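You operate a simulated robot arm through the tools that you are given. There is no shell and no other tool. Be economical: measure what you need, move in short steps, check, and stop when the job is done.

Carry out the task below with a simulated two-armed robot. There is one attempt and no reset: what you move stays moved.

## Task
Swap station 2's worn strip for the new one in the case.
Fine: switch it off first and leave it off; old strip in the red tray; hold the case as you draw the new one; slide back in. Set down upright: silicone strip.
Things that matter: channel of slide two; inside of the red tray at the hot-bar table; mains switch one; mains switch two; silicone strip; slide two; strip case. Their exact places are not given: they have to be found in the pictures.

The check looks at the end state, three seconds after you hand in, the way a careful person would. Anything else that was tipped, shoved, dropped, spilled or broken makes it a failure.

## Robot
Two 7-joint arms with two-finger parallel grippers on one trunk, on a base that drives. Base frame: it is fixed to the floor where the robot stands at the start and does not move with it; the origin is under the middle of the robot, x ahead of it, y to its left, z up. Readings come in m, degrees, newtons and seconds.
The left shoulder is at the start at [0.07, 0.134, 1.301], the right one opposite. With the tool pointing down near the work surface each hand reaches from about 0.1 to 0.62 m from the robot's upright axis, wherever it stands, measured 20 degrees to its own side. Places, roughly: channel of slide two [0.7, -0.3, 0.9]; inside of the red tray at the hot-bar table [0.3, 0.3, 0.8]; mains switch one [0.4, 1.1, 1.2]; mains switch two [0.7, -0.1, 1.2]; slide two [0.6, -0.3, 0.9]. Payload 1.57 kg a hand.
The tool frame of a hand sits at the grasp point between the pads (the TCP): z along the fingers, y along the line on which they close. The tips reach 0.03 m beyond it. Largest opening 0.08 m; finger width 0.017, thickness 0.012; the body of the gripper, 0.04 by 0.082 m, starts 0.08 m behind the TCP.
Orientation is that of the tool frame in the base frame, as [roll, pitch, yaw] about the fixed x, y, z axes, in that order (R = Rz(yaw) Ry(pitch) Rx(roll)). With the fingers straight down and closing along the base's y, the tool's x points along the base's -x, its y along +y and its z along -z.

## Interface
- The arms move only by the tool drive_tool. It takes "left_rows", "right_rows" or both (then of equal length, played together; a hand with none holds still); each is a list of rows, each an object (a shift or turn left out is 0, a gripper value left out holds the last) with "gripper": the finger opening in m, from 0 to 0.08; "travel": the shift along the tool's x, y, z in m, a list of three; "dr": the turn, a rotation vector about the tool's x, y, z in degrees, a list of three. In form: [{"gripper": gripper, "travel": [dx, dy, dz], "dr": [rx, ry, rz]}, ...]. A call has 1 to 12 rows; each row is the pose to reach, as a shift and turn from the pose commanded when the call began, along the tool's axes at that moment. Rows are played at 5 a second. More than 0.05 m and 8.6 degrees between two rows, or a gripper value outside its range, and nothing of the call is played. A pose out of reach is approached as far as the arm can. The call stops where the force on the tool passes 40 N (or 10 N more than at its start, if that is more) or the arm is blocked; 0.2 s more then pass. The fingers move at their own pace (about 0.153 m/s each) and stop on an object; they squeeze with about 24 N. The grip force told is the motor's: it shows also when the fingers shut on nothing. Time passes only in rows, and 0.2 s behind the last, so rows that repeat a pose let the fingers close. It gives the time, the measured TCP pose, the force on the tool (base axes), the opening and the grip force at its end, in the units of the frame above (readings bear some noise), with the torque about the TCP (base axes, N m) and any sound that the robot's microphone picked up.
- Cameras (640 x 400 px; columns grow to the right, rows downward): "scene" is now at [0.1196, -0.044, 1.516]; the picture's right is [-0.55, -0.84, 0.00], its down [-0.56, 0.37, -0.74] and it looks along [0.62, -0.41, -0.67] (base axes); focal length 214 px, centre (320, 200). "left" rides on the left gripper at [0.072, 0.007, -0.122] in its tool frame; the picture's right is [-0.09, 1.00, 0.00], its down [-0.84, -0.08, -0.54] and it looks along [-0.54, -0.05, 0.84] (tool axes); focal length 238 px, centre (320, 200). "right" rides on the right gripper at [0.072, -0.007, -0.122] in its tool frame; the picture's right is [0.09, 1.00, 0.00], its down [-0.84, 0.08, -0.54] and it looks along [-0.54, 0.05, 0.84] (tool axes); focal length 238 px, centre (320, 200).
- capture(camera): a new picture of that camera. It takes no simulated time.
- lift_body(by): slides the trunk up (or, below 0, down) by that many m; the arms and the scene camera ride with it, the base frame stays. It gives what a move gives, with no picture.
- roll_base(legs): drives the robot by 1 to 6 legs, each [ahead, left, turn to the left] in m, m and degrees, along the robot's own axes; the way and the turn of a leg run together, so that a leg with both is an arc; at most 1.5 m and 180 degrees a leg. The arms and the cameras ride along, it lands a little off, and it stops where it bumps. It gives what a move gives.
- turn_head(pan, tilt): turns the head with the scene camera to pan (to the left, within 86 degrees either way) and tilt (down, from -29 to 69), counted from straight ahead of the robot. It gives what a move gives.
- point_at(camera, pixels): for up to 12 pixels [column, row] of the newest picture of that camera ("zoom" is the newest enlarged one), the place [x, y, z] in the base frame of the surface seen there, good to about 0.002 m. It takes no simulated time.
- enlarge(camera, box): a new picture of the part [left, top, right, bottom] of that camera's present view, enlarged. It takes no simulated time.
- job_done(): hands the job in; it is judged then, once.

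Go step by step. Measure first, check grasps and placings, and put right what went wrong. The budget is 80 turns and 78 pictures, counting those below and the enlarged ones. Unless the task says otherwise, let go and move clear before handing in, and close with one line.

The tools are called by a JSON object that holds its "method" and its "body". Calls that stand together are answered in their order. drive_tool: Moves the arms, as the interface text tells. Its arguments: {"type":"object","properties":{"left_rows":{"type":"array"},"right_rows":{"type":"array"}},"required":[]} The other tools are called the same way: lift_body (by) slides the trunk up or down; roll_base (legs) drives the base; turn_head (pan, tilt) turns the head that bears the scene camera; capture (camera) takes a picture; point_at (camera, pixels) gives the place of the surface under pixels of a picture; enlarge (camera, box) takes an enlarged picture of a part of a camera's view; job_done () hands the job in.

At the start:

```text
time: 0.0
left_tool_pos: [0.39, -0.0079, 1.4213]
left_tcp_rot: [-179.9, -0.1, -179.9]
left_force: [-0.4, -0.6, -0.1]
left_ft_torque: [0.0, -0.02, 0.01]
left_gripper_width: 0.0796
left_grip_force: 0.1
right_tool_pos: [0.3238, -0.4203, 1.4318]
right_tcp_rot: [-180.0, 0.2, 180.0]
right_force: [-0.6, -0.7, -0.1]
right_ft_torque: [-0.01, 0.02, 0.0]
right_gripper_width: 0.08
right_grip_force: 0.1
trunk travel left (down, up): [-0.875, 0.065]
robot x, y, heading: [-0.0028, -0.0009, 0.3]
head pan, tilt: [-33.3, 42.0]
```

scene: 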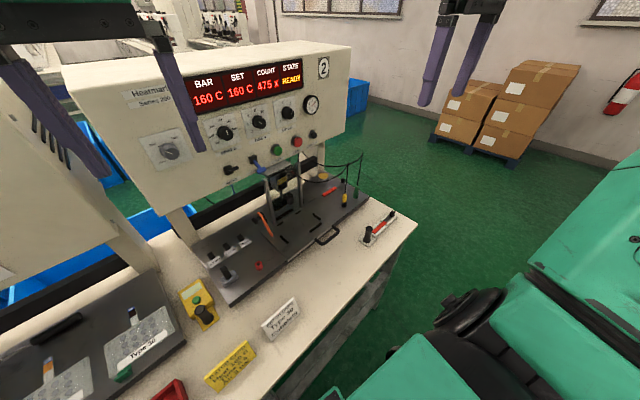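
right: 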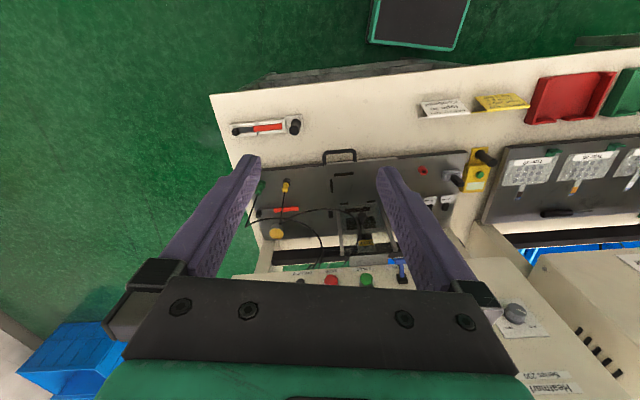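
left: 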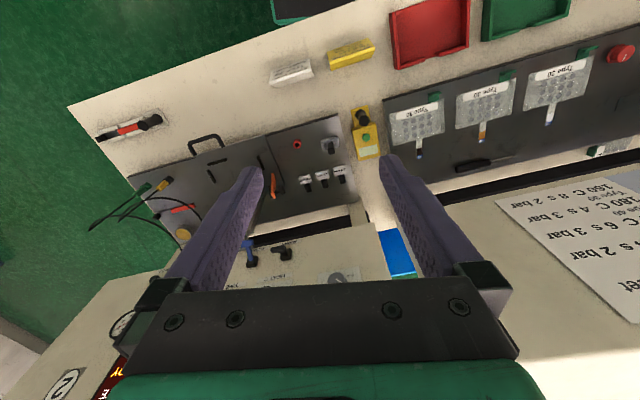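

The scene shows machine 2 with a panel, a slide plate at about (290,240) and cards on the table at (282,318) and (232,365). I'll zoom in on these first.

{"method": "enlarge", "body": {"camera": "scene", "box": [180, 150, 420, 300]}}

{"method": "enlarge", "body": {"camera": "scene", "box": [60, 250, 300, 400]}}

{"method": "enlarge", "body": {"camera": "scene", "box": [120, 40, 360, 190]}}

{"method": "enlarge", "body": {"camera": "left", "box": [340, 0, 640, 188]}}

```text
2.67 times, centred on (300, 225) of scene
```

zoom: 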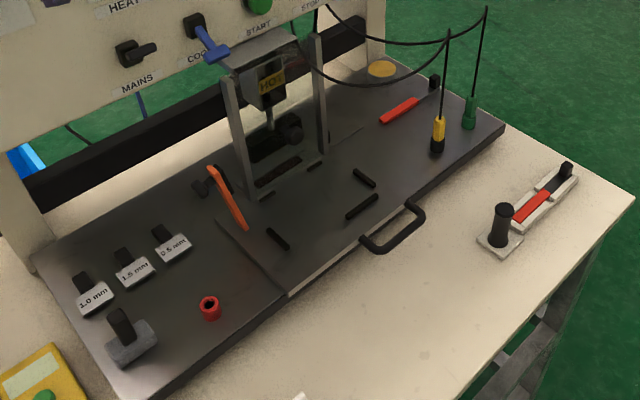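

```text
2.67 times, centred on (180, 325) of scene
```

zoom: 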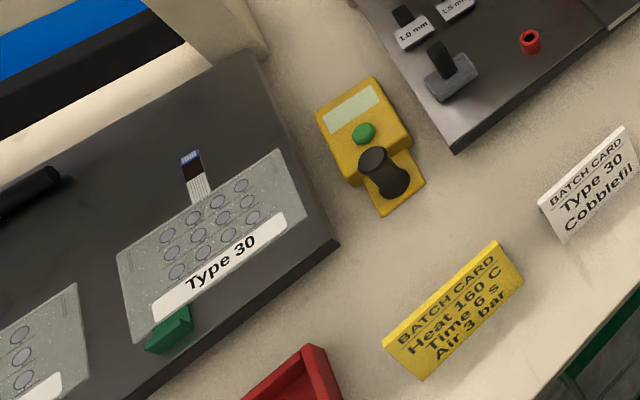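

```text
2.67 times, centred on (240, 115) of scene
```

zoom: 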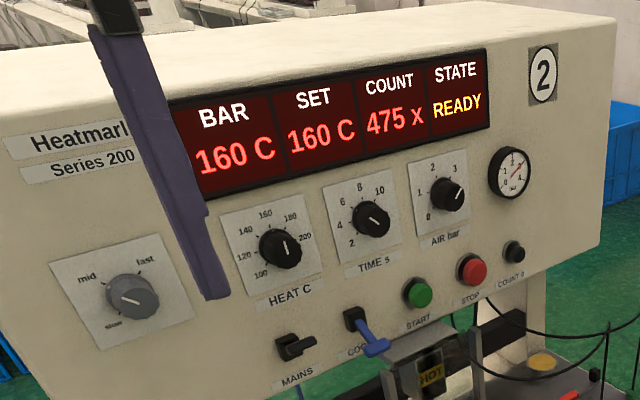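

```text
2.13 times, centred on (490, 94) of left
```

zoom: 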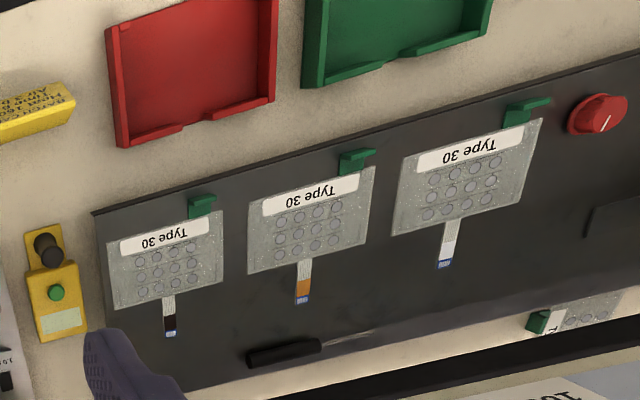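

Station 2's slide has a red strip (zoom 398,110), and a white case with a red strip and knob sits at the table's right (zoom 540,205). I'll zoom in closer and measure.

{"method": "enlarge", "body": {"camera": "scene", "box": [260, 160, 356, 220]}}

{"method": "enlarge", "body": {"camera": "scene", "box": [340, 200, 420, 250]}}

{"method": "enlarge", "body": {"camera": "right", "box": [220, 100, 460, 250]}}

{"method": "point_at", "body": {"camera": "scene", "pixels": [[367, 232], [369, 242], [380, 227], [392, 214], [390, 211], [326, 237], [330, 190], [342, 181], [320, 195], [228, 168], [235, 168], [255, 165]]}}

```text
6.67 times, centred on (308, 190) of scene
```

zoom: 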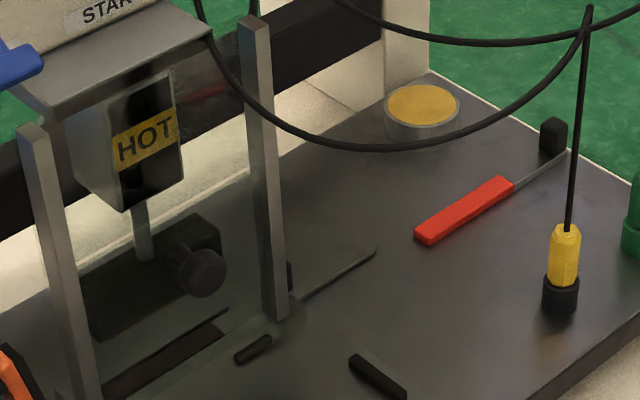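

```text
8.00 times, centred on (380, 225) of scene
```

zoom: 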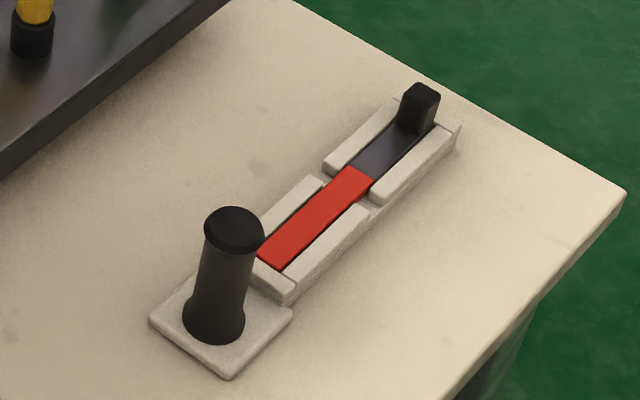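

```text
2.67 times, centred on (340, 175) of right
```

zoom: 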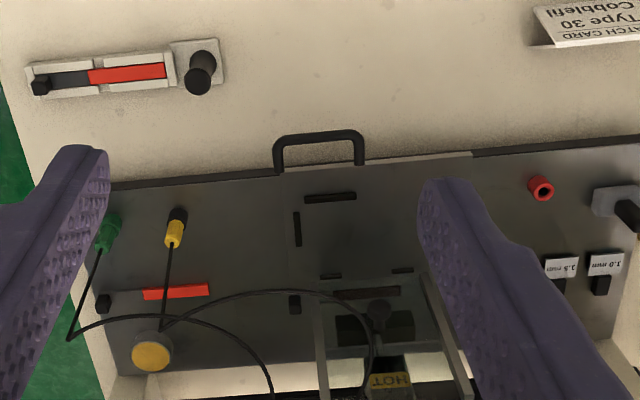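

```text
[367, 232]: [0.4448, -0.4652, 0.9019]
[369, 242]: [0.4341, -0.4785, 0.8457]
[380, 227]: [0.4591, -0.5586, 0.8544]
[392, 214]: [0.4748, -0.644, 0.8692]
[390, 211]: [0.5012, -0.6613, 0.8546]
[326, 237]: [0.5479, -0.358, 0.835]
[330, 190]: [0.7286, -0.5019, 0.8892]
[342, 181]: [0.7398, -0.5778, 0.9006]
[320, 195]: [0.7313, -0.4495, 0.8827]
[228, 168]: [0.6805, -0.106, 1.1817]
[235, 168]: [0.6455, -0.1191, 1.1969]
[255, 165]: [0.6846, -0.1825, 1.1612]
```

The slot under the hot bar seems to hold a dark strip with its tab near (302,200), while the red one at (330,190) lies further right. I'll zoom in hard on the slot and the mains switch.

{"method": "enlarge", "body": {"camera": "scene", "box": [264, 190, 328, 230]}}

{"method": "enlarge", "body": {"camera": "scene", "box": [210, 150, 274, 190]}}

{"method": "enlarge", "body": {"camera": "right", "box": [310, 170, 406, 230]}}

{"method": "point_at", "body": {"camera": "right", "pixels": [[330, 214], [347, 210], [360, 210], [368, 209], [325, 152], [338, 150], [353, 152], [344, 173], [280, 209], [258, 213], [343, 178], [370, 190]]}}

```text
10.00 times, centred on (296, 210) of scene
```

zoom: 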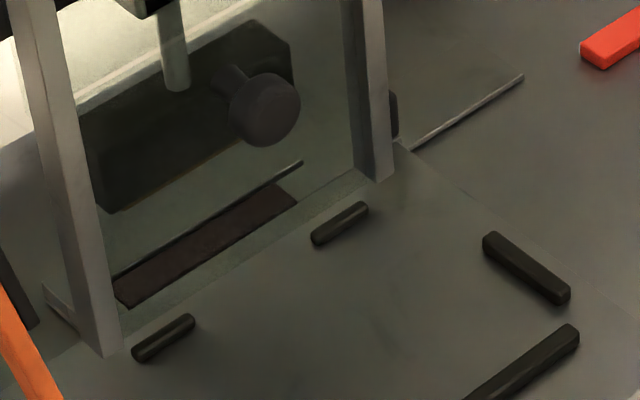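

```text
10.00 times, centred on (242, 170) of scene
```

zoom: 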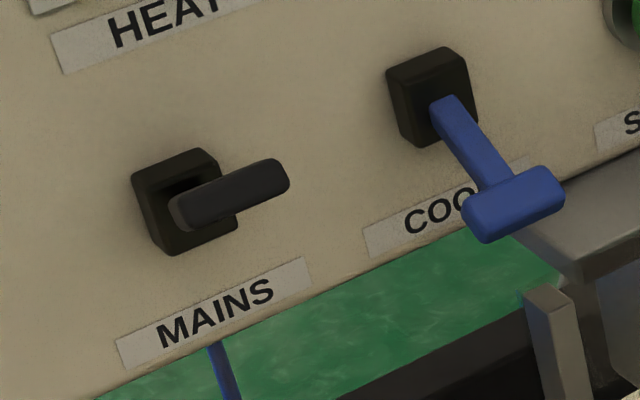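

```text
6.67 times, centred on (358, 200) of right
```

zoom: 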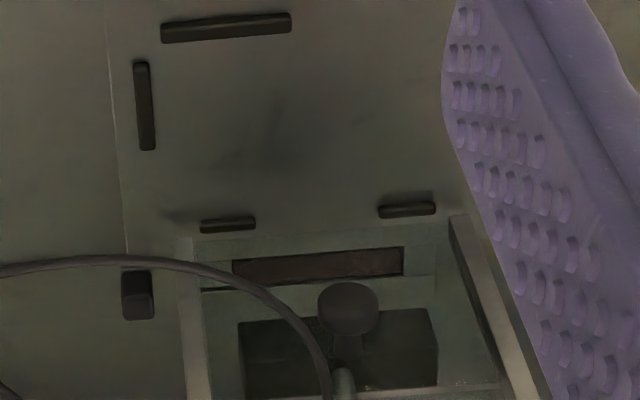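

```text
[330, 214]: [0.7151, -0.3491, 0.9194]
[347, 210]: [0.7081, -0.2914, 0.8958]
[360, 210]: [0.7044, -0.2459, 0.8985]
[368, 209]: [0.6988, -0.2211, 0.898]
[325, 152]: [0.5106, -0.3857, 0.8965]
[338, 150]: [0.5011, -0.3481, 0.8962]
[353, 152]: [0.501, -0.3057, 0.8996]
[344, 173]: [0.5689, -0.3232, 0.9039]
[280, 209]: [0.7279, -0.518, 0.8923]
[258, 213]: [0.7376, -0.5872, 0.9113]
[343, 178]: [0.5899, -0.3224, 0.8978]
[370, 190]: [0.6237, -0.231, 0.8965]
```

The dark worn pad lies in the slot with its tab at about (0.715,-0.35,0.92), and the MAINS lever seems to point up and out (on). I'll measure the switch in detail and look at the table below.

{"method": "enlarge", "body": {"camera": "scene", "box": [210, 150, 274, 190]}}

{"method": "point_at", "body": {"camera": "zoom", "pixels": [[180, 215], [215, 198], [250, 185], [280, 175], [280, 190], [155, 200], [160, 245], [445, 105], [480, 165], [515, 205], [180, 160], [60, 200]]}}

{"method": "turn_head", "body": {"pan": 0, "tilt": 60}}

{"method": "capture", "body": {"camera": "scene"}}

```text
10.00 times, centred on (242, 170) of scene
```

zoom: 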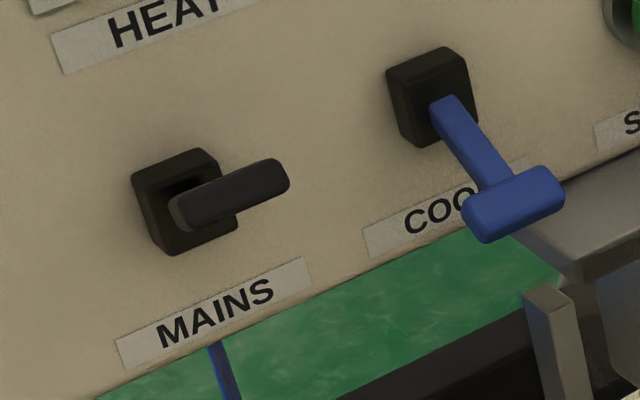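

```text
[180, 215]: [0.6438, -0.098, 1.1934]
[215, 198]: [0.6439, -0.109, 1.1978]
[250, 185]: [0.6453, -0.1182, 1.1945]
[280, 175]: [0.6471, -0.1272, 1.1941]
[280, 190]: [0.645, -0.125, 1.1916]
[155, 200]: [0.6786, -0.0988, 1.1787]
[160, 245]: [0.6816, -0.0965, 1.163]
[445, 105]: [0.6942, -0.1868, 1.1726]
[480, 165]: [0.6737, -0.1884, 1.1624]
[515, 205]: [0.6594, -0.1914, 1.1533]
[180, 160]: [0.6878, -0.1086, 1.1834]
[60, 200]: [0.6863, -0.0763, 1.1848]
```

```text
time: 1.0
left_tool_pos: [0.3896, -0.0089, 1.4211]
left_tcp_rot: [-179.9, 0.0, -179.9]
left_force: [-0.5, -0.1, 0.4]
left_ft_torque: [-0.03, 0.01, -0.02]
left_gripper_width: 0.0802
left_grip_force: 0.1
right_tool_pos: [0.3231, -0.4201, 1.4321]
right_tcp_rot: [-179.9, 0.1, -180.0]
right_force: [0.7, -0.6, -0.6]
right_ft_torque: [0.0, 0.0, 0.0]
right_gripper_width: 0.08
right_grip_force: 0.0
trunk travel left (down, up): [-0.875, 0.065]
robot x, y, heading: [-0.0013, 0.0019, -0.2]
head pan, tilt: [0.0, 60.0]
```

```text
63 pictures are left
```

scene: 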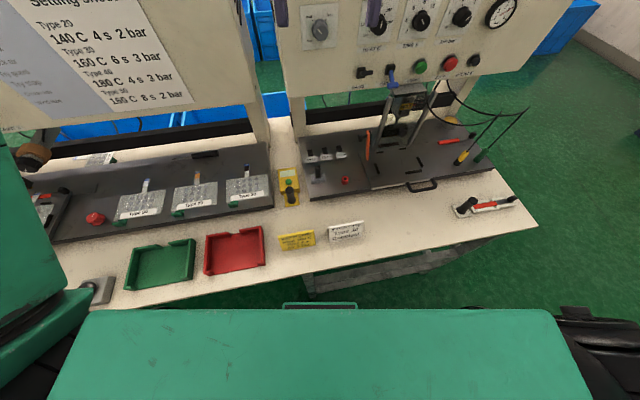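

MAINS lever's T-bar is at (0.645,-0.112,1.195) with its pivot at about (0.685, 1.175): it is up, and the COOL lever is down. I'll measure the panel slope, the table edge, the robot's front, the tray and the case.

{"method": "point_at", "body": {"camera": "scene", "pixels": [[320, 32], [350, 90], [340, 40], [320, 70], [310, 265], [330, 303], [300, 303], [450, 240], [228, 250], [205, 272], [265, 262], [262, 228]]}}

{"method": "point_at", "body": {"camera": "scene", "pixels": [[410, 190], [423, 190], [436, 182], [421, 184], [297, 242], [348, 232], [360, 190], [420, 100], [207, 240], [235, 230], [412, 88], [390, 100]]}}

{"method": "enlarge", "body": {"camera": "scene", "box": [190, 210, 290, 280]}}

```text
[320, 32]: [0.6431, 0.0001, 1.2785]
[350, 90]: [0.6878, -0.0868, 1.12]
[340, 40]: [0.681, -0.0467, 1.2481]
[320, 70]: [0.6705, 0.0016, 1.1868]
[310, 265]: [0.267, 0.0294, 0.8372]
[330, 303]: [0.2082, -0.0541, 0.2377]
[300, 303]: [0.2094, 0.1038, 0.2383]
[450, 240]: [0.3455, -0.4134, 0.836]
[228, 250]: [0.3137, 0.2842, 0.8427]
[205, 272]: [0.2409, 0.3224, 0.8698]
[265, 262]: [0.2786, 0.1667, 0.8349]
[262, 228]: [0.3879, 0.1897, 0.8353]
```

```text
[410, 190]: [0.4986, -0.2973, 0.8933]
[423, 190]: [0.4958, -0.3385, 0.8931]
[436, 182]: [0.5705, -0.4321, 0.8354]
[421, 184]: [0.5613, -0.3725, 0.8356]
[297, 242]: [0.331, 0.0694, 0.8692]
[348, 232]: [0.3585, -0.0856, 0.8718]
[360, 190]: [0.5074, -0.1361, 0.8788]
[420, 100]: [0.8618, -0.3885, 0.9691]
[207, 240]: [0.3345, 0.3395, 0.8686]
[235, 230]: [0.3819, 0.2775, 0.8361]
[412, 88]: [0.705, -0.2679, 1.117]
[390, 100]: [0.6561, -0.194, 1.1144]
```

```text
5.71 times, centred on (240, 245) of scene
```

zoom: 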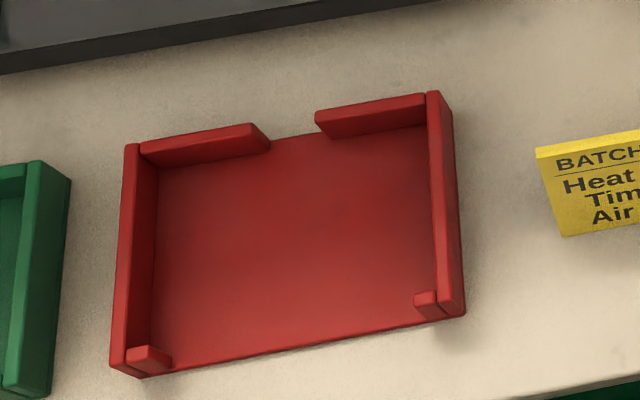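

The table is turned about 8.5° relative to me (its front edge runs from (0.267,0.03) to (0.345,-0.413)), and the MAINS T-bar needs pushing down. I'll align with the table and move in front of station 2.

{"method": "roll_base", "body": {"legs": [[0, 0, 8.5], [0.0, -0.388, 0], [0.023, 0, 0]]}}

{"method": "turn_head", "body": {"pan": -5, "tilt": 45}}

{"method": "capture", "body": {"camera": "scene"}}

```text
time: 4.5
left_tool_pos: [0.4595, -0.3333, 1.4237]
left_tcp_rot: [180.0, 0.3, -171.7]
left_force: [-1.1, 0.2, 0.2]
left_ft_torque: [0.0, -0.08, 0.02]
left_gripper_width: 0.0799
left_grip_force: 0.1
right_tool_pos: [0.4546, -0.7528, 1.4336]
right_tcp_rot: [180.0, 0.3, -171.7]
right_force: [-0.6, -0.2, 0.2]
right_ft_torque: [0.04, -0.09, 0.03]
right_gripper_width: 0.0801
right_grip_force: 0.2
trunk travel left (down, up): [-0.875, 0.065]
robot x, y, heading: [0.08, -0.3832, 8.5]
head pan, tilt: [0.0, 60.0]
```

```text
time: 5.2
left_tool_pos: [0.4638, -0.3336, 1.4227]
left_tcp_rot: [-179.9, 0.1, -171.8]
left_force: [-0.6, 0.1, -0.1]
left_ft_torque: [0.01, -0.05, 0.01]
left_gripper_width: 0.0799
left_grip_force: 0.0
right_tool_pos: [0.4597, -0.7498, 1.4323]
right_tcp_rot: [-180.0, 0.2, -171.7]
right_force: [0.1, 0.7, -0.1]
right_ft_torque: [-0.04, -0.02, 0.0]
right_gripper_width: 0.0803
right_grip_force: 0.0
trunk travel left (down, up): [-0.875, 0.065]
robot x, y, heading: [0.0835, -0.3817, 8.1]
head pan, tilt: [-5.0, 45.0]
```

```text
61 pictures are left
```

scene: 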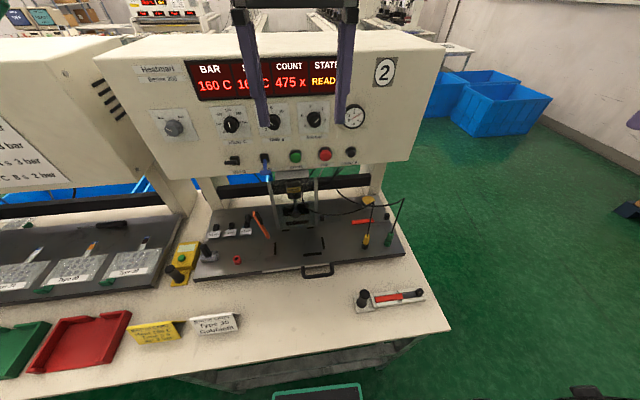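

I'm now facing station 2 with heading 8.1°. I'll measure accurate directions from the panel, slide and case.

{"method": "enlarge", "body": {"camera": "scene", "box": [220, 190, 348, 280]}}

{"method": "point_at", "body": {"camera": "zoom", "pixels": [[410, 395], [420, 372], [530, 365], [265, 275], [390, 350], [600, 320], [280, 395]]}}

{"method": "enlarge", "body": {"camera": "scene", "box": [340, 270, 436, 330]}}

{"method": "point_at", "body": {"camera": "scene", "pixels": [[228, 160], [239, 160], [235, 165], [363, 293], [420, 291], [375, 300], [404, 295], [304, 268], [331, 265]]}}

```text
4.44 times, centred on (284, 235) of scene
```

zoom: 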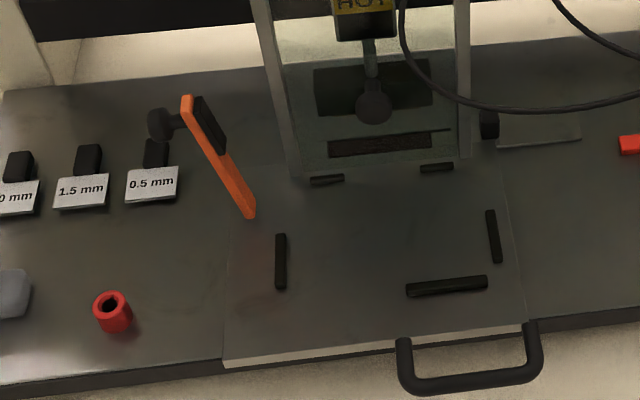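

```text
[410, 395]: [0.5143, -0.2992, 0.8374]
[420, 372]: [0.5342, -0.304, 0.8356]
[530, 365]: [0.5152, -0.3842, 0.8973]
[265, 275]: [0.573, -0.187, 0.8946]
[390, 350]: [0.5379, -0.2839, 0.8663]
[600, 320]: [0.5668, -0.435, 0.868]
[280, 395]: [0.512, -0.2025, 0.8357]
```

```text
6.67 times, centred on (388, 300) of scene
```

zoom: 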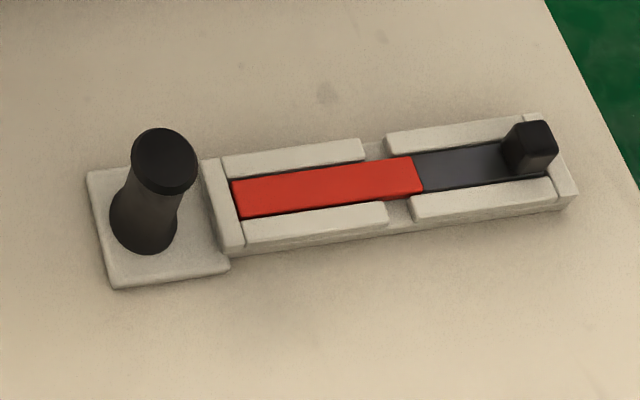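

```text
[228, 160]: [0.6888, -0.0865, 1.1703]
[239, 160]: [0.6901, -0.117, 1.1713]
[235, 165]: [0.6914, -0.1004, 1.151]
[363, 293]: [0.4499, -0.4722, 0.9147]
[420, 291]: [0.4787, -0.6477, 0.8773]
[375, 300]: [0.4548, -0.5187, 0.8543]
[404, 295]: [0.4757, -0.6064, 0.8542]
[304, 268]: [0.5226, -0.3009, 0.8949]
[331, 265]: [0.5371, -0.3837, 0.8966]
```

The T-bar target is (0.645,-0.112,1.195). I'll check how far the HEAT knob above it sticks out, and bring the left hand up with closed fingers tilted 60° forward.

{"method": "point_at", "body": {"camera": "scene", "pixels": [[231, 125], [231, 130], [226, 125], [236, 162], [241, 158], [264, 160]]}}

{"method": "drive_tool", "body": {"left_rows": [{"gripper": 0, "travel": [-0.01, 0.024, 0.0235], "dr": [0, -7.5, 0]}, {"gripper": 0, "travel": [-0.02, 0.049, 0.047], "dr": [0, -15, 0]}, {"gripper": 0, "travel": [-0.03, 0.073, 0.0705], "dr": [0, -22.5, 0]}, {"gripper": 0, "travel": [-0.04, 0.097, 0.094], "dr": [0, -30, 0]}, {"gripper": 0, "travel": [-0.055, 0.121, 0.1175], "dr": [0, -37.5, 0]}, {"gripper": 0, "travel": [-0.07, 0.146, 0.141], "dr": [0, -45, 0]}, {"gripper": 0, "travel": [-0.095, 0.17, 0.1645], "dr": [0, -52.5, 0]}, {"gripper": 0, "travel": [-0.12, 0.194, 0.188], "dr": [0, -60, 0]}, {"gripper": 0, "travel": [-0.139, 0.194, 0.188], "dr": [0, -60, 0]}]}}

{"method": "capture", "body": {"camera": "left"}}

{"method": "capture", "body": {"camera": "scene"}}

```text
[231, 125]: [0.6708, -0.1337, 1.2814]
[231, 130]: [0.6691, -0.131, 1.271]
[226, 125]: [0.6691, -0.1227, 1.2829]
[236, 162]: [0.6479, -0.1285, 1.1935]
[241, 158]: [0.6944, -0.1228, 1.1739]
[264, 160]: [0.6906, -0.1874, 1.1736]
```

```text
time: 7.2
left_tool_pos: [0.5746, -0.1192, 1.2346]
left_tcp_rot: [180.0, 60.1, -171.5]
left_force: [0.5, 0.4, 0.2]
left_ft_torque: [0.03, -0.02, -0.01]
left_gripper_width: 0.0001
left_grip_force: 21.4
right_tool_pos: [0.4614, -0.7513, 1.4322]
right_tcp_rot: [-180.0, 0.0, -171.7]
right_force: [-0.2, 0.3, -0.6]
right_ft_torque: [-0.01, 0.0, -0.02]
right_gripper_width: 0.0801
right_grip_force: 0.0
trunk travel left (down, up): [-0.875, 0.065]
robot x, y, heading: [0.0801, -0.3813, 8.4]
head pan, tilt: [-5.0, 45.0]
```

```text
58 pictures are left
```

left: 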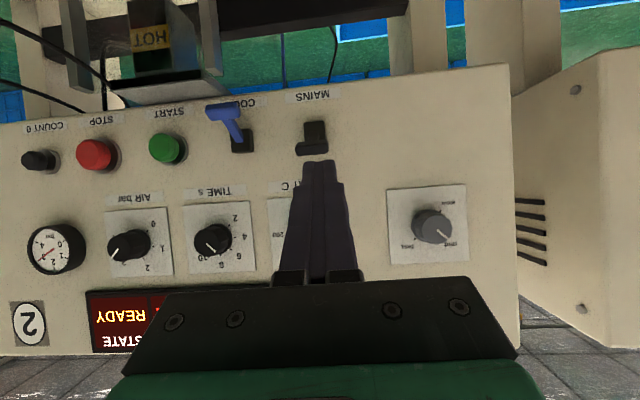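

```text
57 pictures are left
```

scene: 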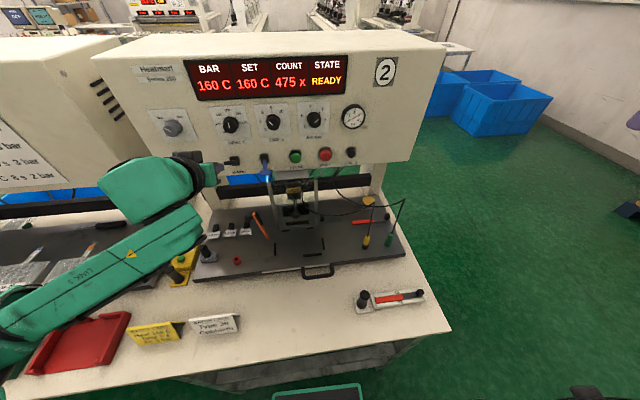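

The fingertips are just in front of and slightly above the T-bar (left view 310,147). I'll go forward 5.5 cm over it and press down in steps.

{"method": "drive_tool", "body": {"left_rows": [{"gripper": 0, "travel": [-0.015, 0, 0.026]}, {"gripper": 0, "travel": [-0.0275, 0, 0.0476]}, {"gripper": 0, "travel": [-0.0145, 0, 0.0551]}, {"gripper": 0, "travel": [-0.0059, 0, 0.0601]}, {"gripper": 0, "travel": [0.0028, 0, 0.0651]}, {"gripper": 0, "travel": [0.0115, 0, 0.0701]}, {"gripper": 0, "travel": [0.0201, 0, 0.0751]}]}}

{"method": "capture", "body": {"camera": "left"}}

```text
time: 8.8
left_tool_pos: [0.6313, -0.1133, 1.1837]
left_tcp_rot: [-179.9, 60.4, -171.6]
left_force: [3.9, 2.3, 10.9]
left_ft_torque: [-0.02, -0.35, -0.1]
left_gripper_width: 0.0
left_grip_force: 20.9
right_tool_pos: [0.4604, -0.7508, 1.4324]
right_tcp_rot: [180.0, 0.1, -171.7]
right_force: [0.1, -1.1, 0.7]
right_ft_torque: [0.01, 0.04, 0.02]
right_gripper_width: 0.0802
right_grip_force: 0.0
trunk travel left (down, up): [-0.875, 0.065]
robot x, y, heading: [0.0808, -0.3805, 8.3]
head pan, tilt: [-5.0, 45.0]
```

```text
56 pictures are left
```

left: 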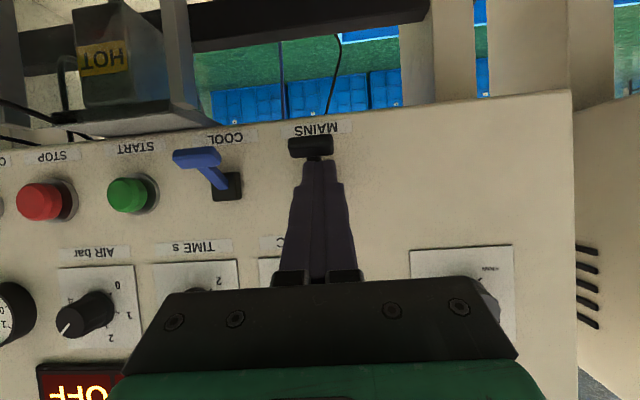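

The display now reads OFF (bottom of the left view) and the lever is down. I'll back the left hand off and check from the scene camera.

{"method": "drive_tool", "body": {"left_rows": [{"gripper": 0, "travel": [-0.017, 0, -0.01]}, {"gripper": 0, "travel": [-0.01, 0, -0.045]}, {"gripper": 0, "travel": [0.01, 0, -0.08]}, {"gripper": 0, "travel": [0.03, 0, -0.115]}, {"gripper": 0.04, "travel": [0.03, 0, -0.16], "dr": [0, 7.5, 0]}, {"gripper": 0.08, "travel": [0.03, 0, -0.2], "dr": [0, 15, 0]}, {"travel": [0.02, 0, -0.24], "dr": [0, 22.5, 0]}, {"travel": [0.02, 0, -0.26], "dr": [0, 30, 0]}, {"travel": [0.01, 0, -0.27], "dr": [0, 37.5, 0]}, {"travel": [0.0, 0, -0.28], "dr": [0, 45, 0]}, {"travel": [0.0, 0, -0.28], "dr": [0, 52.5, 0]}, {"travel": [0.0, 0, -0.28], "dr": [0, 60, 0]}]}}

{"method": "capture", "body": {"camera": "scene"}}

{"method": "enlarge", "body": {"camera": "scene", "box": [256, 190, 384, 280]}}

{"method": "point_at", "body": {"camera": "zoom", "pixels": [[240, 385], [290, 380], [340, 375], [240, 350], [340, 340], [290, 350], [310, 120], [308, 130], [160, 150], [230, 140], [260, 138], [420, 165]]}}

```text
time: 10.3
left_tool_pos: [0.4726, -0.106, 1.2343]
left_tcp_rot: [163.4, 50.1, -179.3]
left_force: [-0.8, 1.1, 0.4]
left_ft_torque: [0.01, 0.04, -0.04]
left_gripper_width: 0.0799
left_grip_force: 0.1
left hand out of reach, approached as far as the arm can: row 6, 7
right_tool_pos: [0.4603, -0.7486, 1.4325]
right_tcp_rot: [-179.9, 0.0, -171.7]
right_force: [-0.2, -0.1, -0.2]
right_ft_torque: [0.01, 0.02, 0.01]
right_gripper_width: 0.0801
right_grip_force: 0.0
trunk travel left (down, up): [-0.875, 0.065]
robot x, y, heading: [0.0822, -0.3822, 8.3]
head pan, tilt: [-5.0, 45.0]
stopped in row 7 (left hand): the arm was blocked; the commanded pose is now the measured one
```

```text
55 pictures are left
```

scene: 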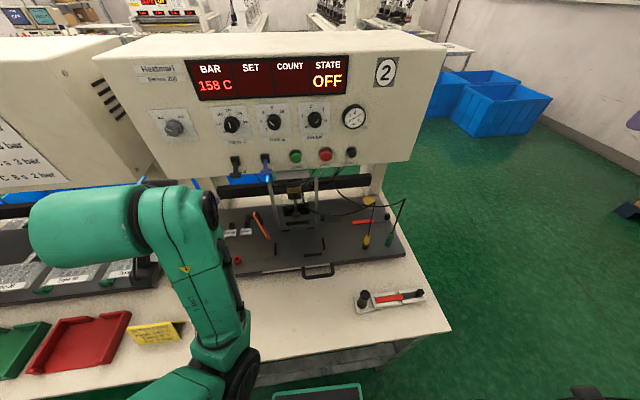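

```text
4.44 times, centred on (320, 235) of scene
```

zoom: 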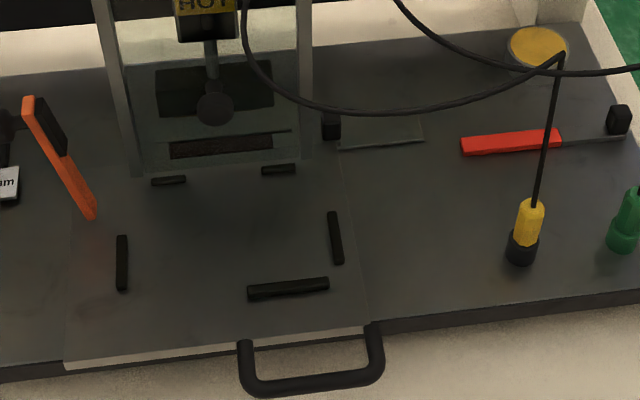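

```text
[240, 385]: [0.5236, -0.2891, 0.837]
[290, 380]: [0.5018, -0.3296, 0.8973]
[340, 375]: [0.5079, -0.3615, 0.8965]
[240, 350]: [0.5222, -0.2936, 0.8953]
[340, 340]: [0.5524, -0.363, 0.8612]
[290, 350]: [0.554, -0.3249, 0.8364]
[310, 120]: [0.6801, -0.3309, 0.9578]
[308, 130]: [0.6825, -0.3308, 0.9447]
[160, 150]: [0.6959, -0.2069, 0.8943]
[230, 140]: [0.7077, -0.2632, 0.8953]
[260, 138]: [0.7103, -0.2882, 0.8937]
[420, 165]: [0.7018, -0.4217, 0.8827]
```

The display now reads OFF with 158 C, and both levers point down. The left arm stopped at a reach limit, so I'll raise it and restore its straight-down posture.

{"method": "drive_tool", "body": {"left_rows": [{"travel": [-0.0284, -0.0185, -0.0375], "dr": [0, 0, 0]}, {"travel": [-0.0568, -0.037, -0.075], "dr": [1.8, 7.2, 0]}, {"travel": [-0.08, -0.055, -0.11], "dr": [3.5, 14.5, 0]}, {"travel": [-0.1137, -0.074, -0.15], "dr": [5.2, 21.7, 0]}, {"travel": [-0.1137, -0.074, -0.15], "dr": [7, 28.9, 0]}, {"travel": [-0.1137, -0.074, -0.15], "dr": [8.7, 36.2, 0.1]}, {"travel": [-0.1137, -0.074, -0.15], "dr": [10.5, 43.4, 0.2]}, {"travel": [-0.1137, -0.074, -0.15], "dr": [12.2, 50.6, 0.2]}]}}

{"method": "capture", "body": {"camera": "scene"}}

```text
refused: row 1 steps farther than a row can; nothing moved
```

```text
53 pictures are left
```

scene: 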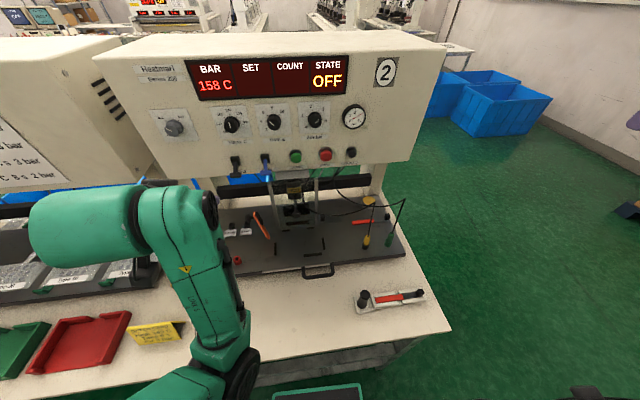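

{"method": "drive_tool", "body": {"left_rows": [{"travel": [-0.0227, -0.0148, -0.03], "dr": [0, 0, 0]}, {"travel": [-0.0455, -0.0296, -0.06], "dr": [1.8, 7.2, 0]}, {"travel": [-0.0682, -0.0444, -0.09], "dr": [3.5, 14.5, 0]}, {"travel": [-0.091, -0.0592, -0.12], "dr": [5.2, 21.7, 0]}, {"travel": [-0.1137, -0.074, -0.15], "dr": [7, 28.9, 0]}, {"travel": [-0.1137, -0.074, -0.15], "dr": [8.7, 36.2, 0.1]}, {"travel": [-0.1137, -0.074, -0.15], "dr": [10.5, 43.4, 0.2]}, {"travel": [-0.1137, -0.074, -0.15], "dr": [12.2, 50.6, 0.2]}]}}

{"method": "capture", "body": {"camera": "scene"}}

```text
time: 10.8
left_tool_pos: [0.473, -0.0989, 1.2544]
left_tcp_rot: [150.7, 47.7, 175.5]
left_force: [0.3, 0.0, 0.2]
left_ft_torque: [0.04, 0.01, 0.03]
left_gripper_width: 0.0802
left_grip_force: 0.0
left hand out of reach, approached as far as the arm can: row 1, 2
right_tool_pos: [0.4619, -0.7527, 1.431]
right_tcp_rot: [180.0, 0.0, -171.7]
right_force: [0.2, -0.8, -0.1]
right_ft_torque: [0.07, 0.0, 0.01]
right_gripper_width: 0.0802
right_grip_force: 0.0
trunk travel left (down, up): [-0.875, 0.065]
robot x, y, heading: [0.0829, -0.3832, 8.4]
head pan, tilt: [-5.0, 45.0]
stopped in row 2 (left hand): the arm was blocked; the commanded pose is now the measured one
```

```text
52 pictures are left
```

scene: 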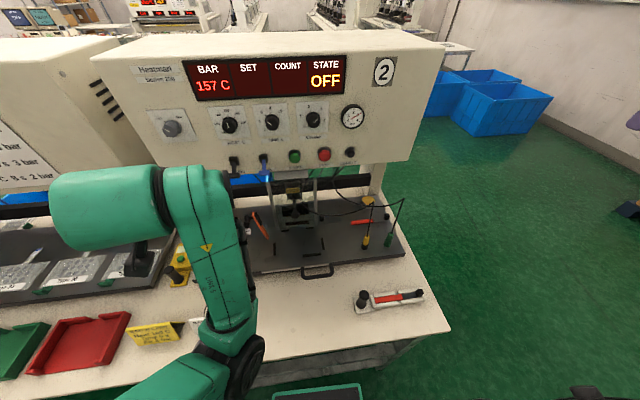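

The arm is near a joint limit close to the body. I'll return it to the known good forward pose first.

{"method": "drive_tool", "body": {"left_rows": [{"travel": [-0.0132, -0.0094, 0.0114], "dr": [3.7, -2, -2.1]}, {"travel": [-0.0264, -0.0188, 0.0228], "dr": [7.4, -4, -4.2]}, {"travel": [-0.0396, -0.0282, 0.0342], "dr": [11.1, -6, -6.3]}, {"travel": [-0.0528, -0.0376, 0.0456], "dr": [14.9, -7.9, -8.5]}, {"travel": [-0.066, -0.047, 0.057], "dr": [18.6, -9.9, -10.6]}]}}

{"method": "capture", "body": {"camera": "scene"}}

```text
time: 12.2
left_tool_pos: [0.5684, -0.0903, 1.2539]
left_tcp_rot: [170.7, 59.8, -176.7]
left_force: [-0.7, 0.4, 0.4]
left_ft_torque: [-0.05, 0.01, 0.04]
left_gripper_width: 0.0801
left_grip_force: 0.1
right_tool_pos: [0.4598, -0.7503, 1.4327]
right_tcp_rot: [-180.0, 0.0, -171.6]
right_force: [-0.6, -0.2, 0.0]
right_ft_torque: [0.0, -0.01, -0.02]
right_gripper_width: 0.0801
right_grip_force: 0.0
trunk travel left (down, up): [-0.875, 0.065]
robot x, y, heading: [0.08, -0.3836, 8.2]
head pan, tilt: [-5.0, 45.0]
stopped in row 5 (left hand): the arm was blocked; the commanded pose is now the measured one
```

```text
51 pictures are left
```

scene: 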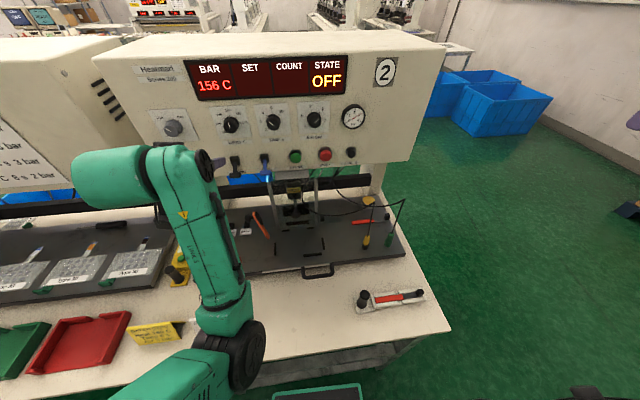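

The arm is most of the way back. I'll now retrace the original path up and right while bringing the tool to vertical.

{"method": "drive_tool", "body": {"left_rows": [{"travel": [-0.013, -0.025, -0.01], "dr": [0, 0, 0]}, {"travel": [-0.03, -0.05, -0.025], "dr": [0.6, 6, 0]}, {"travel": [-0.045, -0.075, -0.042], "dr": [1.2, 12, 0]}, {"travel": [-0.058, -0.1, -0.06], "dr": [1.8, 18, 0]}, {"travel": [-0.07, -0.125, -0.08], "dr": [2.4, 24, 0]}, {"travel": [-0.08, -0.15, -0.1], "dr": [3, 30, 0]}, {"travel": [-0.087, -0.17, -0.12], "dr": [3.6, 36, 0]}, {"travel": [-0.092, -0.19, -0.14], "dr": [4.2, 42, 0]}, {"travel": [-0.095, -0.2, -0.16], "dr": [4.8, 48, 0]}, {"travel": [-0.097, -0.21, -0.172], "dr": [5.4, 54, 0]}, {"travel": [-0.097, -0.21, -0.172], "dr": [5.8, 60, 0.3]}]}}

{"method": "capture", "body": {"camera": "scene"}}

```text
time: 14.6
left_tool_pos: [0.5155, -0.3275, 1.4058]
left_tcp_rot: [-179.8, -0.4, -171.6]
left_force: [0.5, 0.4, -1.0]
left_ft_torque: [0.04, 0.01, 0.0]
left_gripper_width: 0.0797
left_grip_force: 0.0
left hand out of reach, approached as far as the arm can: row 3, 4, 5, 6, 7, 8, 9
right_tool_pos: [0.4643, -0.7505, 1.431]
right_tcp_rot: [-180.0, -0.1, -171.6]
right_force: [0.8, -0.8, 0.0]
right_ft_torque: [0.01, 0.01, 0.0]
right_gripper_width: 0.0799
right_grip_force: 0.1
trunk travel left (down, up): [-0.875, 0.065]
robot x, y, heading: [0.0777, -0.3835, 8.5]
head pan, tilt: [-5.0, 45.0]
```

```text
50 pictures are left
```

scene: 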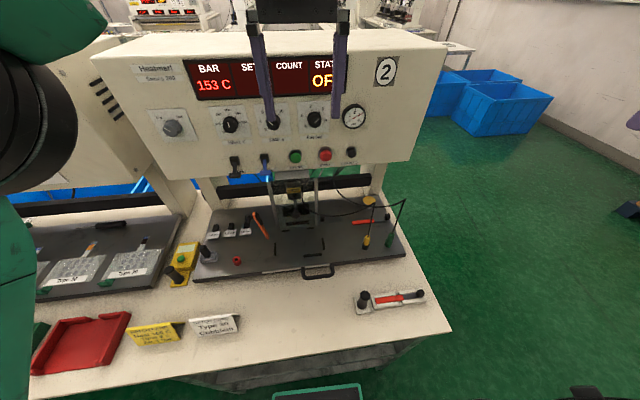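

Everything on the table is undisturbed (scene 210,325 card, tray, case) and the display reads OFF. The left hand is already above the slide's handle, so I'll close the fingers and lower to hook the handle's gap at (0.528,-0.342).

{"method": "drive_tool", "body": {"left_rows": [{"gripper": 0, "travel": [-0.002, -0.004, 0.045]}, {"gripper": 0, "travel": [-0.004, -0.008, 0.09]}, {"gripper": 0, "travel": [-0.006, -0.012, 0.135]}, {"gripper": 0, "travel": [-0.008, -0.016, 0.18]}, {"gripper": 0, "travel": [-0.0102, -0.0162, 0.225]}, {"gripper": 0, "travel": [-0.0102, -0.0162, 0.27]}, {"gripper": 0, "travel": [-0.0102, -0.0162, 0.315]}, {"gripper": 0, "travel": [-0.0102, -0.0162, 0.36]}, {"gripper": 0, "travel": [-0.0102, -0.0162, 0.4]}, {"gripper": 0, "travel": [-0.0102, -0.0162, 0.43]}]}}

{"method": "capture", "body": {"camera": "left"}}

```text
time: 16.8
left_tool_pos: [0.5237, -0.3431, 0.9797]
left_tcp_rot: [-179.9, -0.1, -171.8]
left_force: [-0.4, 0.2, 0.6]
left_ft_torque: [0.0, 0.0, 0.02]
left_gripper_width: 0.0002
left_grip_force: 21.0
right_tool_pos: [0.4608, -0.7498, 1.4314]
right_tcp_rot: [180.0, 0.0, -171.7]
right_force: [0.2, 0.0, -0.3]
right_ft_torque: [0.01, -0.01, 0.01]
right_gripper_width: 0.0797
right_grip_force: 0.0
trunk travel left (down, up): [-0.875, 0.065]
robot x, y, heading: [0.0796, -0.3789, 8.6]
head pan, tilt: [-5.0, 45.0]
```

```text
49 pictures are left
```

left: 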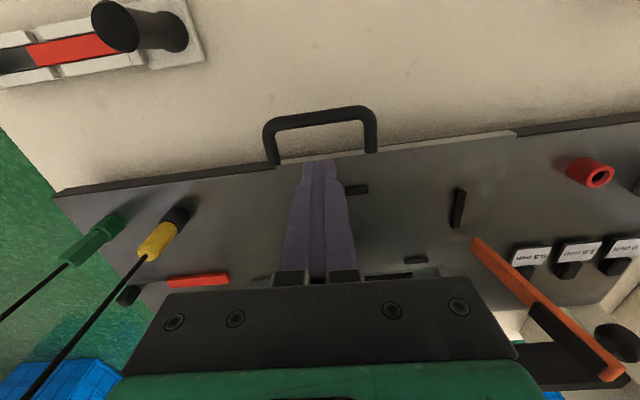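

The fingers hover behind the handle (318,165). I'll measure the handle bar and the slide edge in this view.

{"method": "point_at", "body": {"camera": "left", "pixels": [[290, 122], [320, 117], [350, 112], [270, 148], [373, 138], [290, 159], [350, 152], [150, 38], [115, 20], [310, 168]]}}

```text
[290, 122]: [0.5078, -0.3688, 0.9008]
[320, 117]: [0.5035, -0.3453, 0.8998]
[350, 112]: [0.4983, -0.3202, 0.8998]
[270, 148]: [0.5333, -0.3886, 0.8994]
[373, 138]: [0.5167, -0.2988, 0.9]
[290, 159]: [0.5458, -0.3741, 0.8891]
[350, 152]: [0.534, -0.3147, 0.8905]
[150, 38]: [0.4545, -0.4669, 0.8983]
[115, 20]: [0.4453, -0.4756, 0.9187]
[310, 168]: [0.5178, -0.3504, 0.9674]
```

The bar is at x≈0.5035 and the slide edge at x≈0.540, so the fingertip centre at 0.524 fits the gap. I'll go down 8 cm in steps, then pull back 4 cm as a test.

{"method": "drive_tool", "body": {"left_rows": [{"gripper": 0, "travel": [0, 0, 0.03]}, {"gripper": 0, "travel": [0, 0, 0.06]}, {"gripper": 0, "travel": [0, 0, 0.079]}, {"gripper": 0, "travel": [0.015, 0, 0.079]}, {"gripper": 0, "travel": [0.03, 0, 0.079]}, {"gripper": 0, "travel": [0.045, 0, 0.079]}]}}

{"method": "capture", "body": {"camera": "left"}}

```text
time: 18.2
left_tool_pos: [0.4796, -0.3519, 0.8984]
left_tcp_rot: [-179.7, -0.1, -171.8]
left_force: [0.2, 0.3, 0.3]
left_ft_torque: [0.0, -0.01, -0.01]
left_gripper_width: 0.0002
left_grip_force: 21.4
right_tool_pos: [0.4592, -0.7498, 1.4322]
right_tcp_rot: [-179.9, 0.1, -171.8]
right_force: [-1.0, -0.2, -0.4]
right_ft_torque: [-0.01, -0.03, 0.01]
right_gripper_width: 0.0799
right_grip_force: 0.1
trunk travel left (down, up): [-0.875, 0.065]
robot x, y, heading: [0.0811, -0.3802, 8.4]
head pan, tilt: [-5.0, 45.0]
```

```text
48 pictures are left
```

left: 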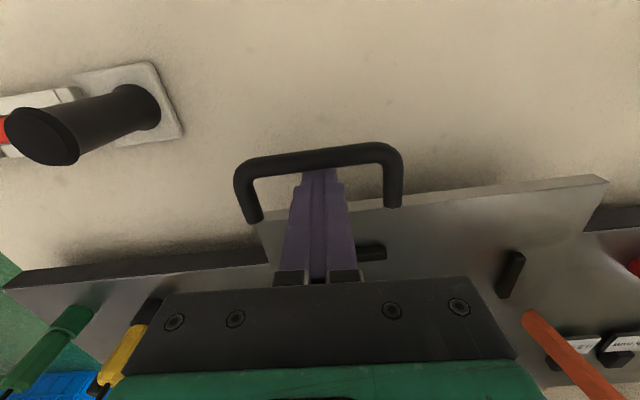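

The slide is coming out smoothly. I'll pull another 9 cm and watch the force.

{"method": "drive_tool", "body": {"left_rows": [{"gripper": 0, "travel": [0.015, 0, 0]}, {"gripper": 0, "travel": [0.03, 0, 0]}, {"gripper": 0, "travel": [0.045, 0, 0]}, {"gripper": 0, "travel": [0.06, 0, 0]}, {"gripper": 0, "travel": [0.075, 0, 0]}, {"gripper": 0, "travel": [0.09, 0, 0]}]}}

{"method": "capture", "body": {"camera": "scene"}}

{"method": "enlarge", "body": {"camera": "scene", "box": [220, 190, 428, 320]}}

```text
time: 19.4
left_tool_pos: [0.4196, -0.3568, 0.9005]
left_tcp_rot: [-179.7, 1.6, -170.9]
left_force: [29.2, -2.0, -23.0]
left_ft_torque: [0.34, -0.67, 0.1]
left_gripper_width: 0.0
left_grip_force: 21.1
right_tool_pos: [0.4664, -0.7491, 1.4304]
right_tcp_rot: [-180.0, -0.1, -171.7]
right_force: [-0.5, -0.5, 0.7]
right_ft_torque: [0.0, -0.04, 0.02]
right_gripper_width: 0.0798
right_grip_force: 0.1
trunk travel left (down, up): [-0.875, 0.065]
robot x, y, heading: [0.083, -0.3837, 8.4]
head pan, tilt: [-5.0, 45.0]
stopped in row 6 (left hand): the force on the tool passed its limit (the readings are from after the stop); the commanded pose is now the measured one
```

```text
47 pictures are left
```

scene: 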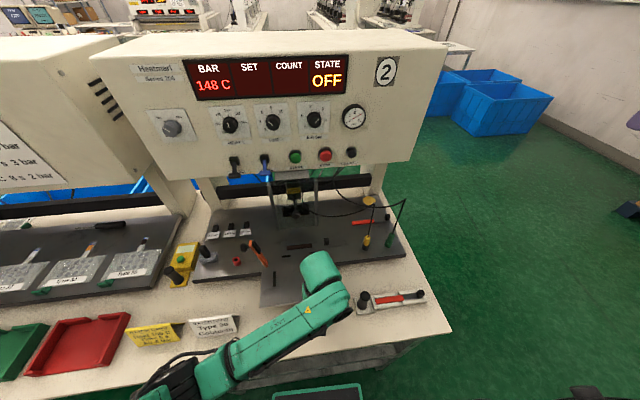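

```text
3.08 times, centred on (324, 255) of scene
```

zoom: 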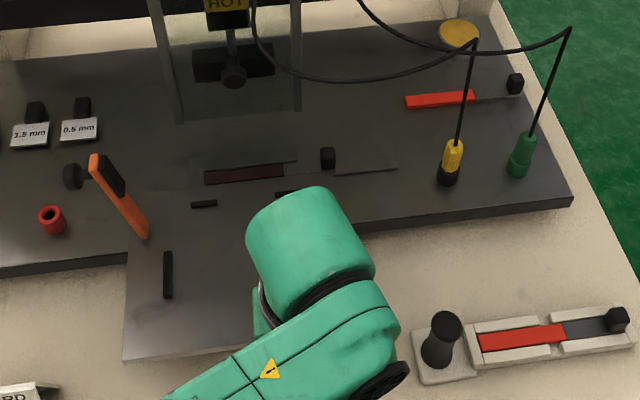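

The slide hit its stop about 9 cm out, and the worn strip is exposed (zoom 245,172; tab 328,158). I'll unhook the left hand, raise it, and view the channel with the left camera.

{"method": "drive_tool", "body": {"left_rows": [{"gripper": 0, "travel": [-0.012, 0, 0]}, {"gripper": 0, "travel": [-0.012, 0, -0.03]}, {"gripper": 0, "travel": [-0.012, 0, -0.07]}, {"gripper": 0, "travel": [-0.012, 0, -0.11]}, {"gripper": 0, "travel": [-0.012, 0, -0.15]}]}}

{"method": "capture", "body": {"camera": "left"}}

{"method": "enlarge", "body": {"camera": "scene", "box": [280, 220, 376, 280]}}

```text
time: 20.6
left_tool_pos: [0.4166, -0.3573, 1.0498]
left_tcp_rot: [-179.8, 1.1, -171.2]
left_force: [-0.7, -0.5, -0.2]
left_ft_torque: [0.05, -0.04, 0.02]
left_gripper_width: 0.0
left_grip_force: 21.7
right_tool_pos: [0.4623, -0.7508, 1.4313]
right_tcp_rot: [-179.9, 0.1, -171.8]
right_force: [0.3, -0.6, -0.7]
right_ft_torque: [0.02, -0.01, -0.01]
right_gripper_width: 0.0799
right_grip_force: 0.0
trunk travel left (down, up): [-0.875, 0.065]
robot x, y, heading: [0.0781, -0.3823, 8.3]
head pan, tilt: [-5.0, 45.0]
```

```text
45 pictures are left
```

left: 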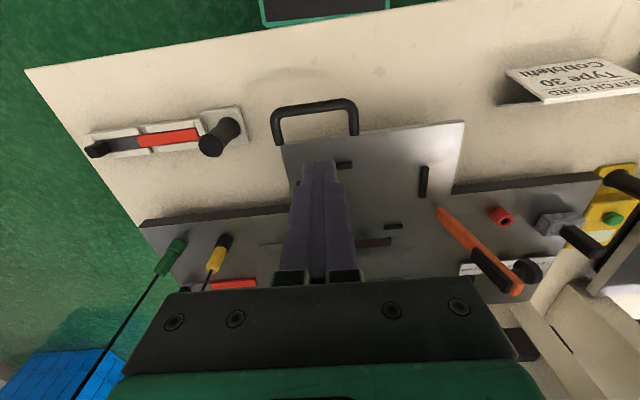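

```text
6.67 times, centred on (328, 250) of scene
```

zoom: 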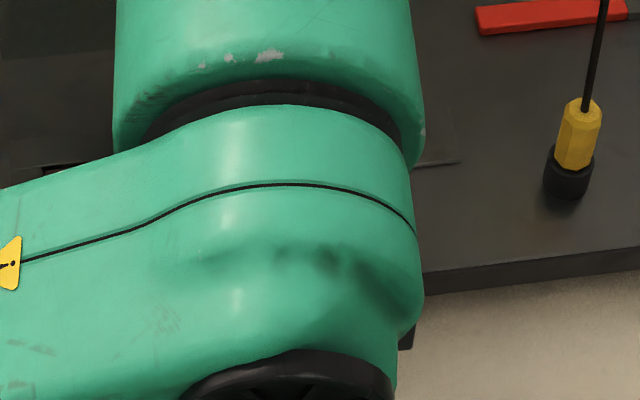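

I need the left arm out of the way and the right camera over the channel. I'll also measure the yellow probe (367,242) and its lead, which may be in the way.

{"method": "point_at", "body": {"camera": "scene", "pixels": [[366, 241], [366, 247], [372, 215], [388, 240], [404, 200], [418, 292], [364, 294]]}}

{"method": "drive_tool", "body": {"left_rows": [{"travel": [0, 0.03, -0.03]}, {"travel": [0, 0.065, -0.06]}, {"travel": [0, 0.1, -0.09]}, {"travel": [0, 0.14, -0.11]}, {"travel": [0, 0.18, -0.12]}, {"travel": [0, 0.2, -0.12]}, {"travel": [0, 0.2, -0.12]}, {"travel": [0, 0.2, -0.12]}, {"travel": [0, 0.2, -0.12]}, {"travel": [0, 0.2, -0.12]}], "right_rows": [{"travel": [-0.0138, 0.03, 0.022]}, {"travel": [-0.0276, 0.06, 0.044]}, {"travel": [-0.041, 0.09, 0.066]}, {"travel": [-0.055, 0.12, 0.088]}, {"travel": [-0.069, 0.15, 0.11]}, {"travel": [-0.083, 0.18, 0.132]}, {"travel": [-0.097, 0.21, 0.154]}, {"travel": [-0.11, 0.24, 0.176]}, {"travel": [-0.124, 0.27, 0.198]}, {"travel": [-0.138, 0.3, 0.22]}]}}

{"method": "capture", "body": {"camera": "right"}}

{"method": "enlarge", "body": {"camera": "scene", "box": [260, 200, 388, 280]}}

```text
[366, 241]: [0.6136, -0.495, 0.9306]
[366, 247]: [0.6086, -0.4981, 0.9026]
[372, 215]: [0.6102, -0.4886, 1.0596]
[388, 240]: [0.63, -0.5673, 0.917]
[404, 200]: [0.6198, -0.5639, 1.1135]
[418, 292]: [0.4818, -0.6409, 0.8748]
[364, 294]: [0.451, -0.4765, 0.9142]
```

```text
time: 22.8
left_tool_pos: [0.3908, -0.157, 1.1679]
left_tcp_rot: [-179.7, 1.0, -171.2]
left_force: [0.4, -0.1, 0.5]
left_ft_torque: [-0.05, 0.06, 0.03]
left_gripper_width: 0.0002
left_grip_force: 21.2
right_tool_pos: [0.5559, -0.4283, 1.2112]
right_tcp_rot: [180.0, 0.0, -171.7]
right_force: [0.4, -1.1, 0.2]
right_ft_torque: [-0.02, 0.0, 0.0]
right_gripper_width: 0.0798
right_grip_force: 0.1
trunk travel left (down, up): [-0.875, 0.065]
robot x, y, heading: [0.081, -0.3821, 8.3]
head pan, tilt: [-5.0, 45.0]
```

```text
43 pictures are left
```

right: 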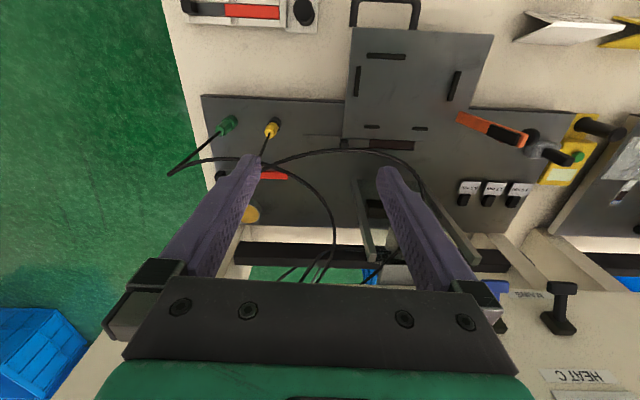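

```text
5.00 times, centred on (324, 240) of scene
```

zoom: 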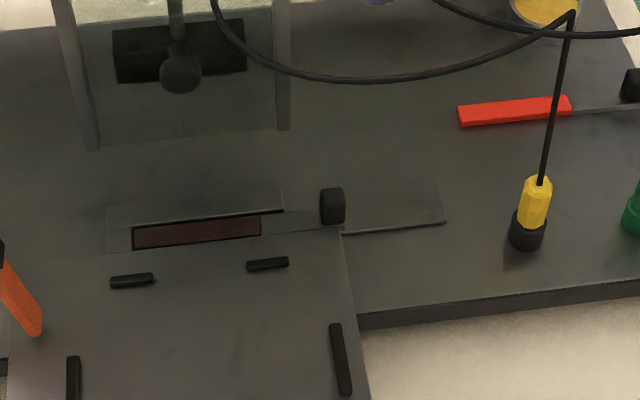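

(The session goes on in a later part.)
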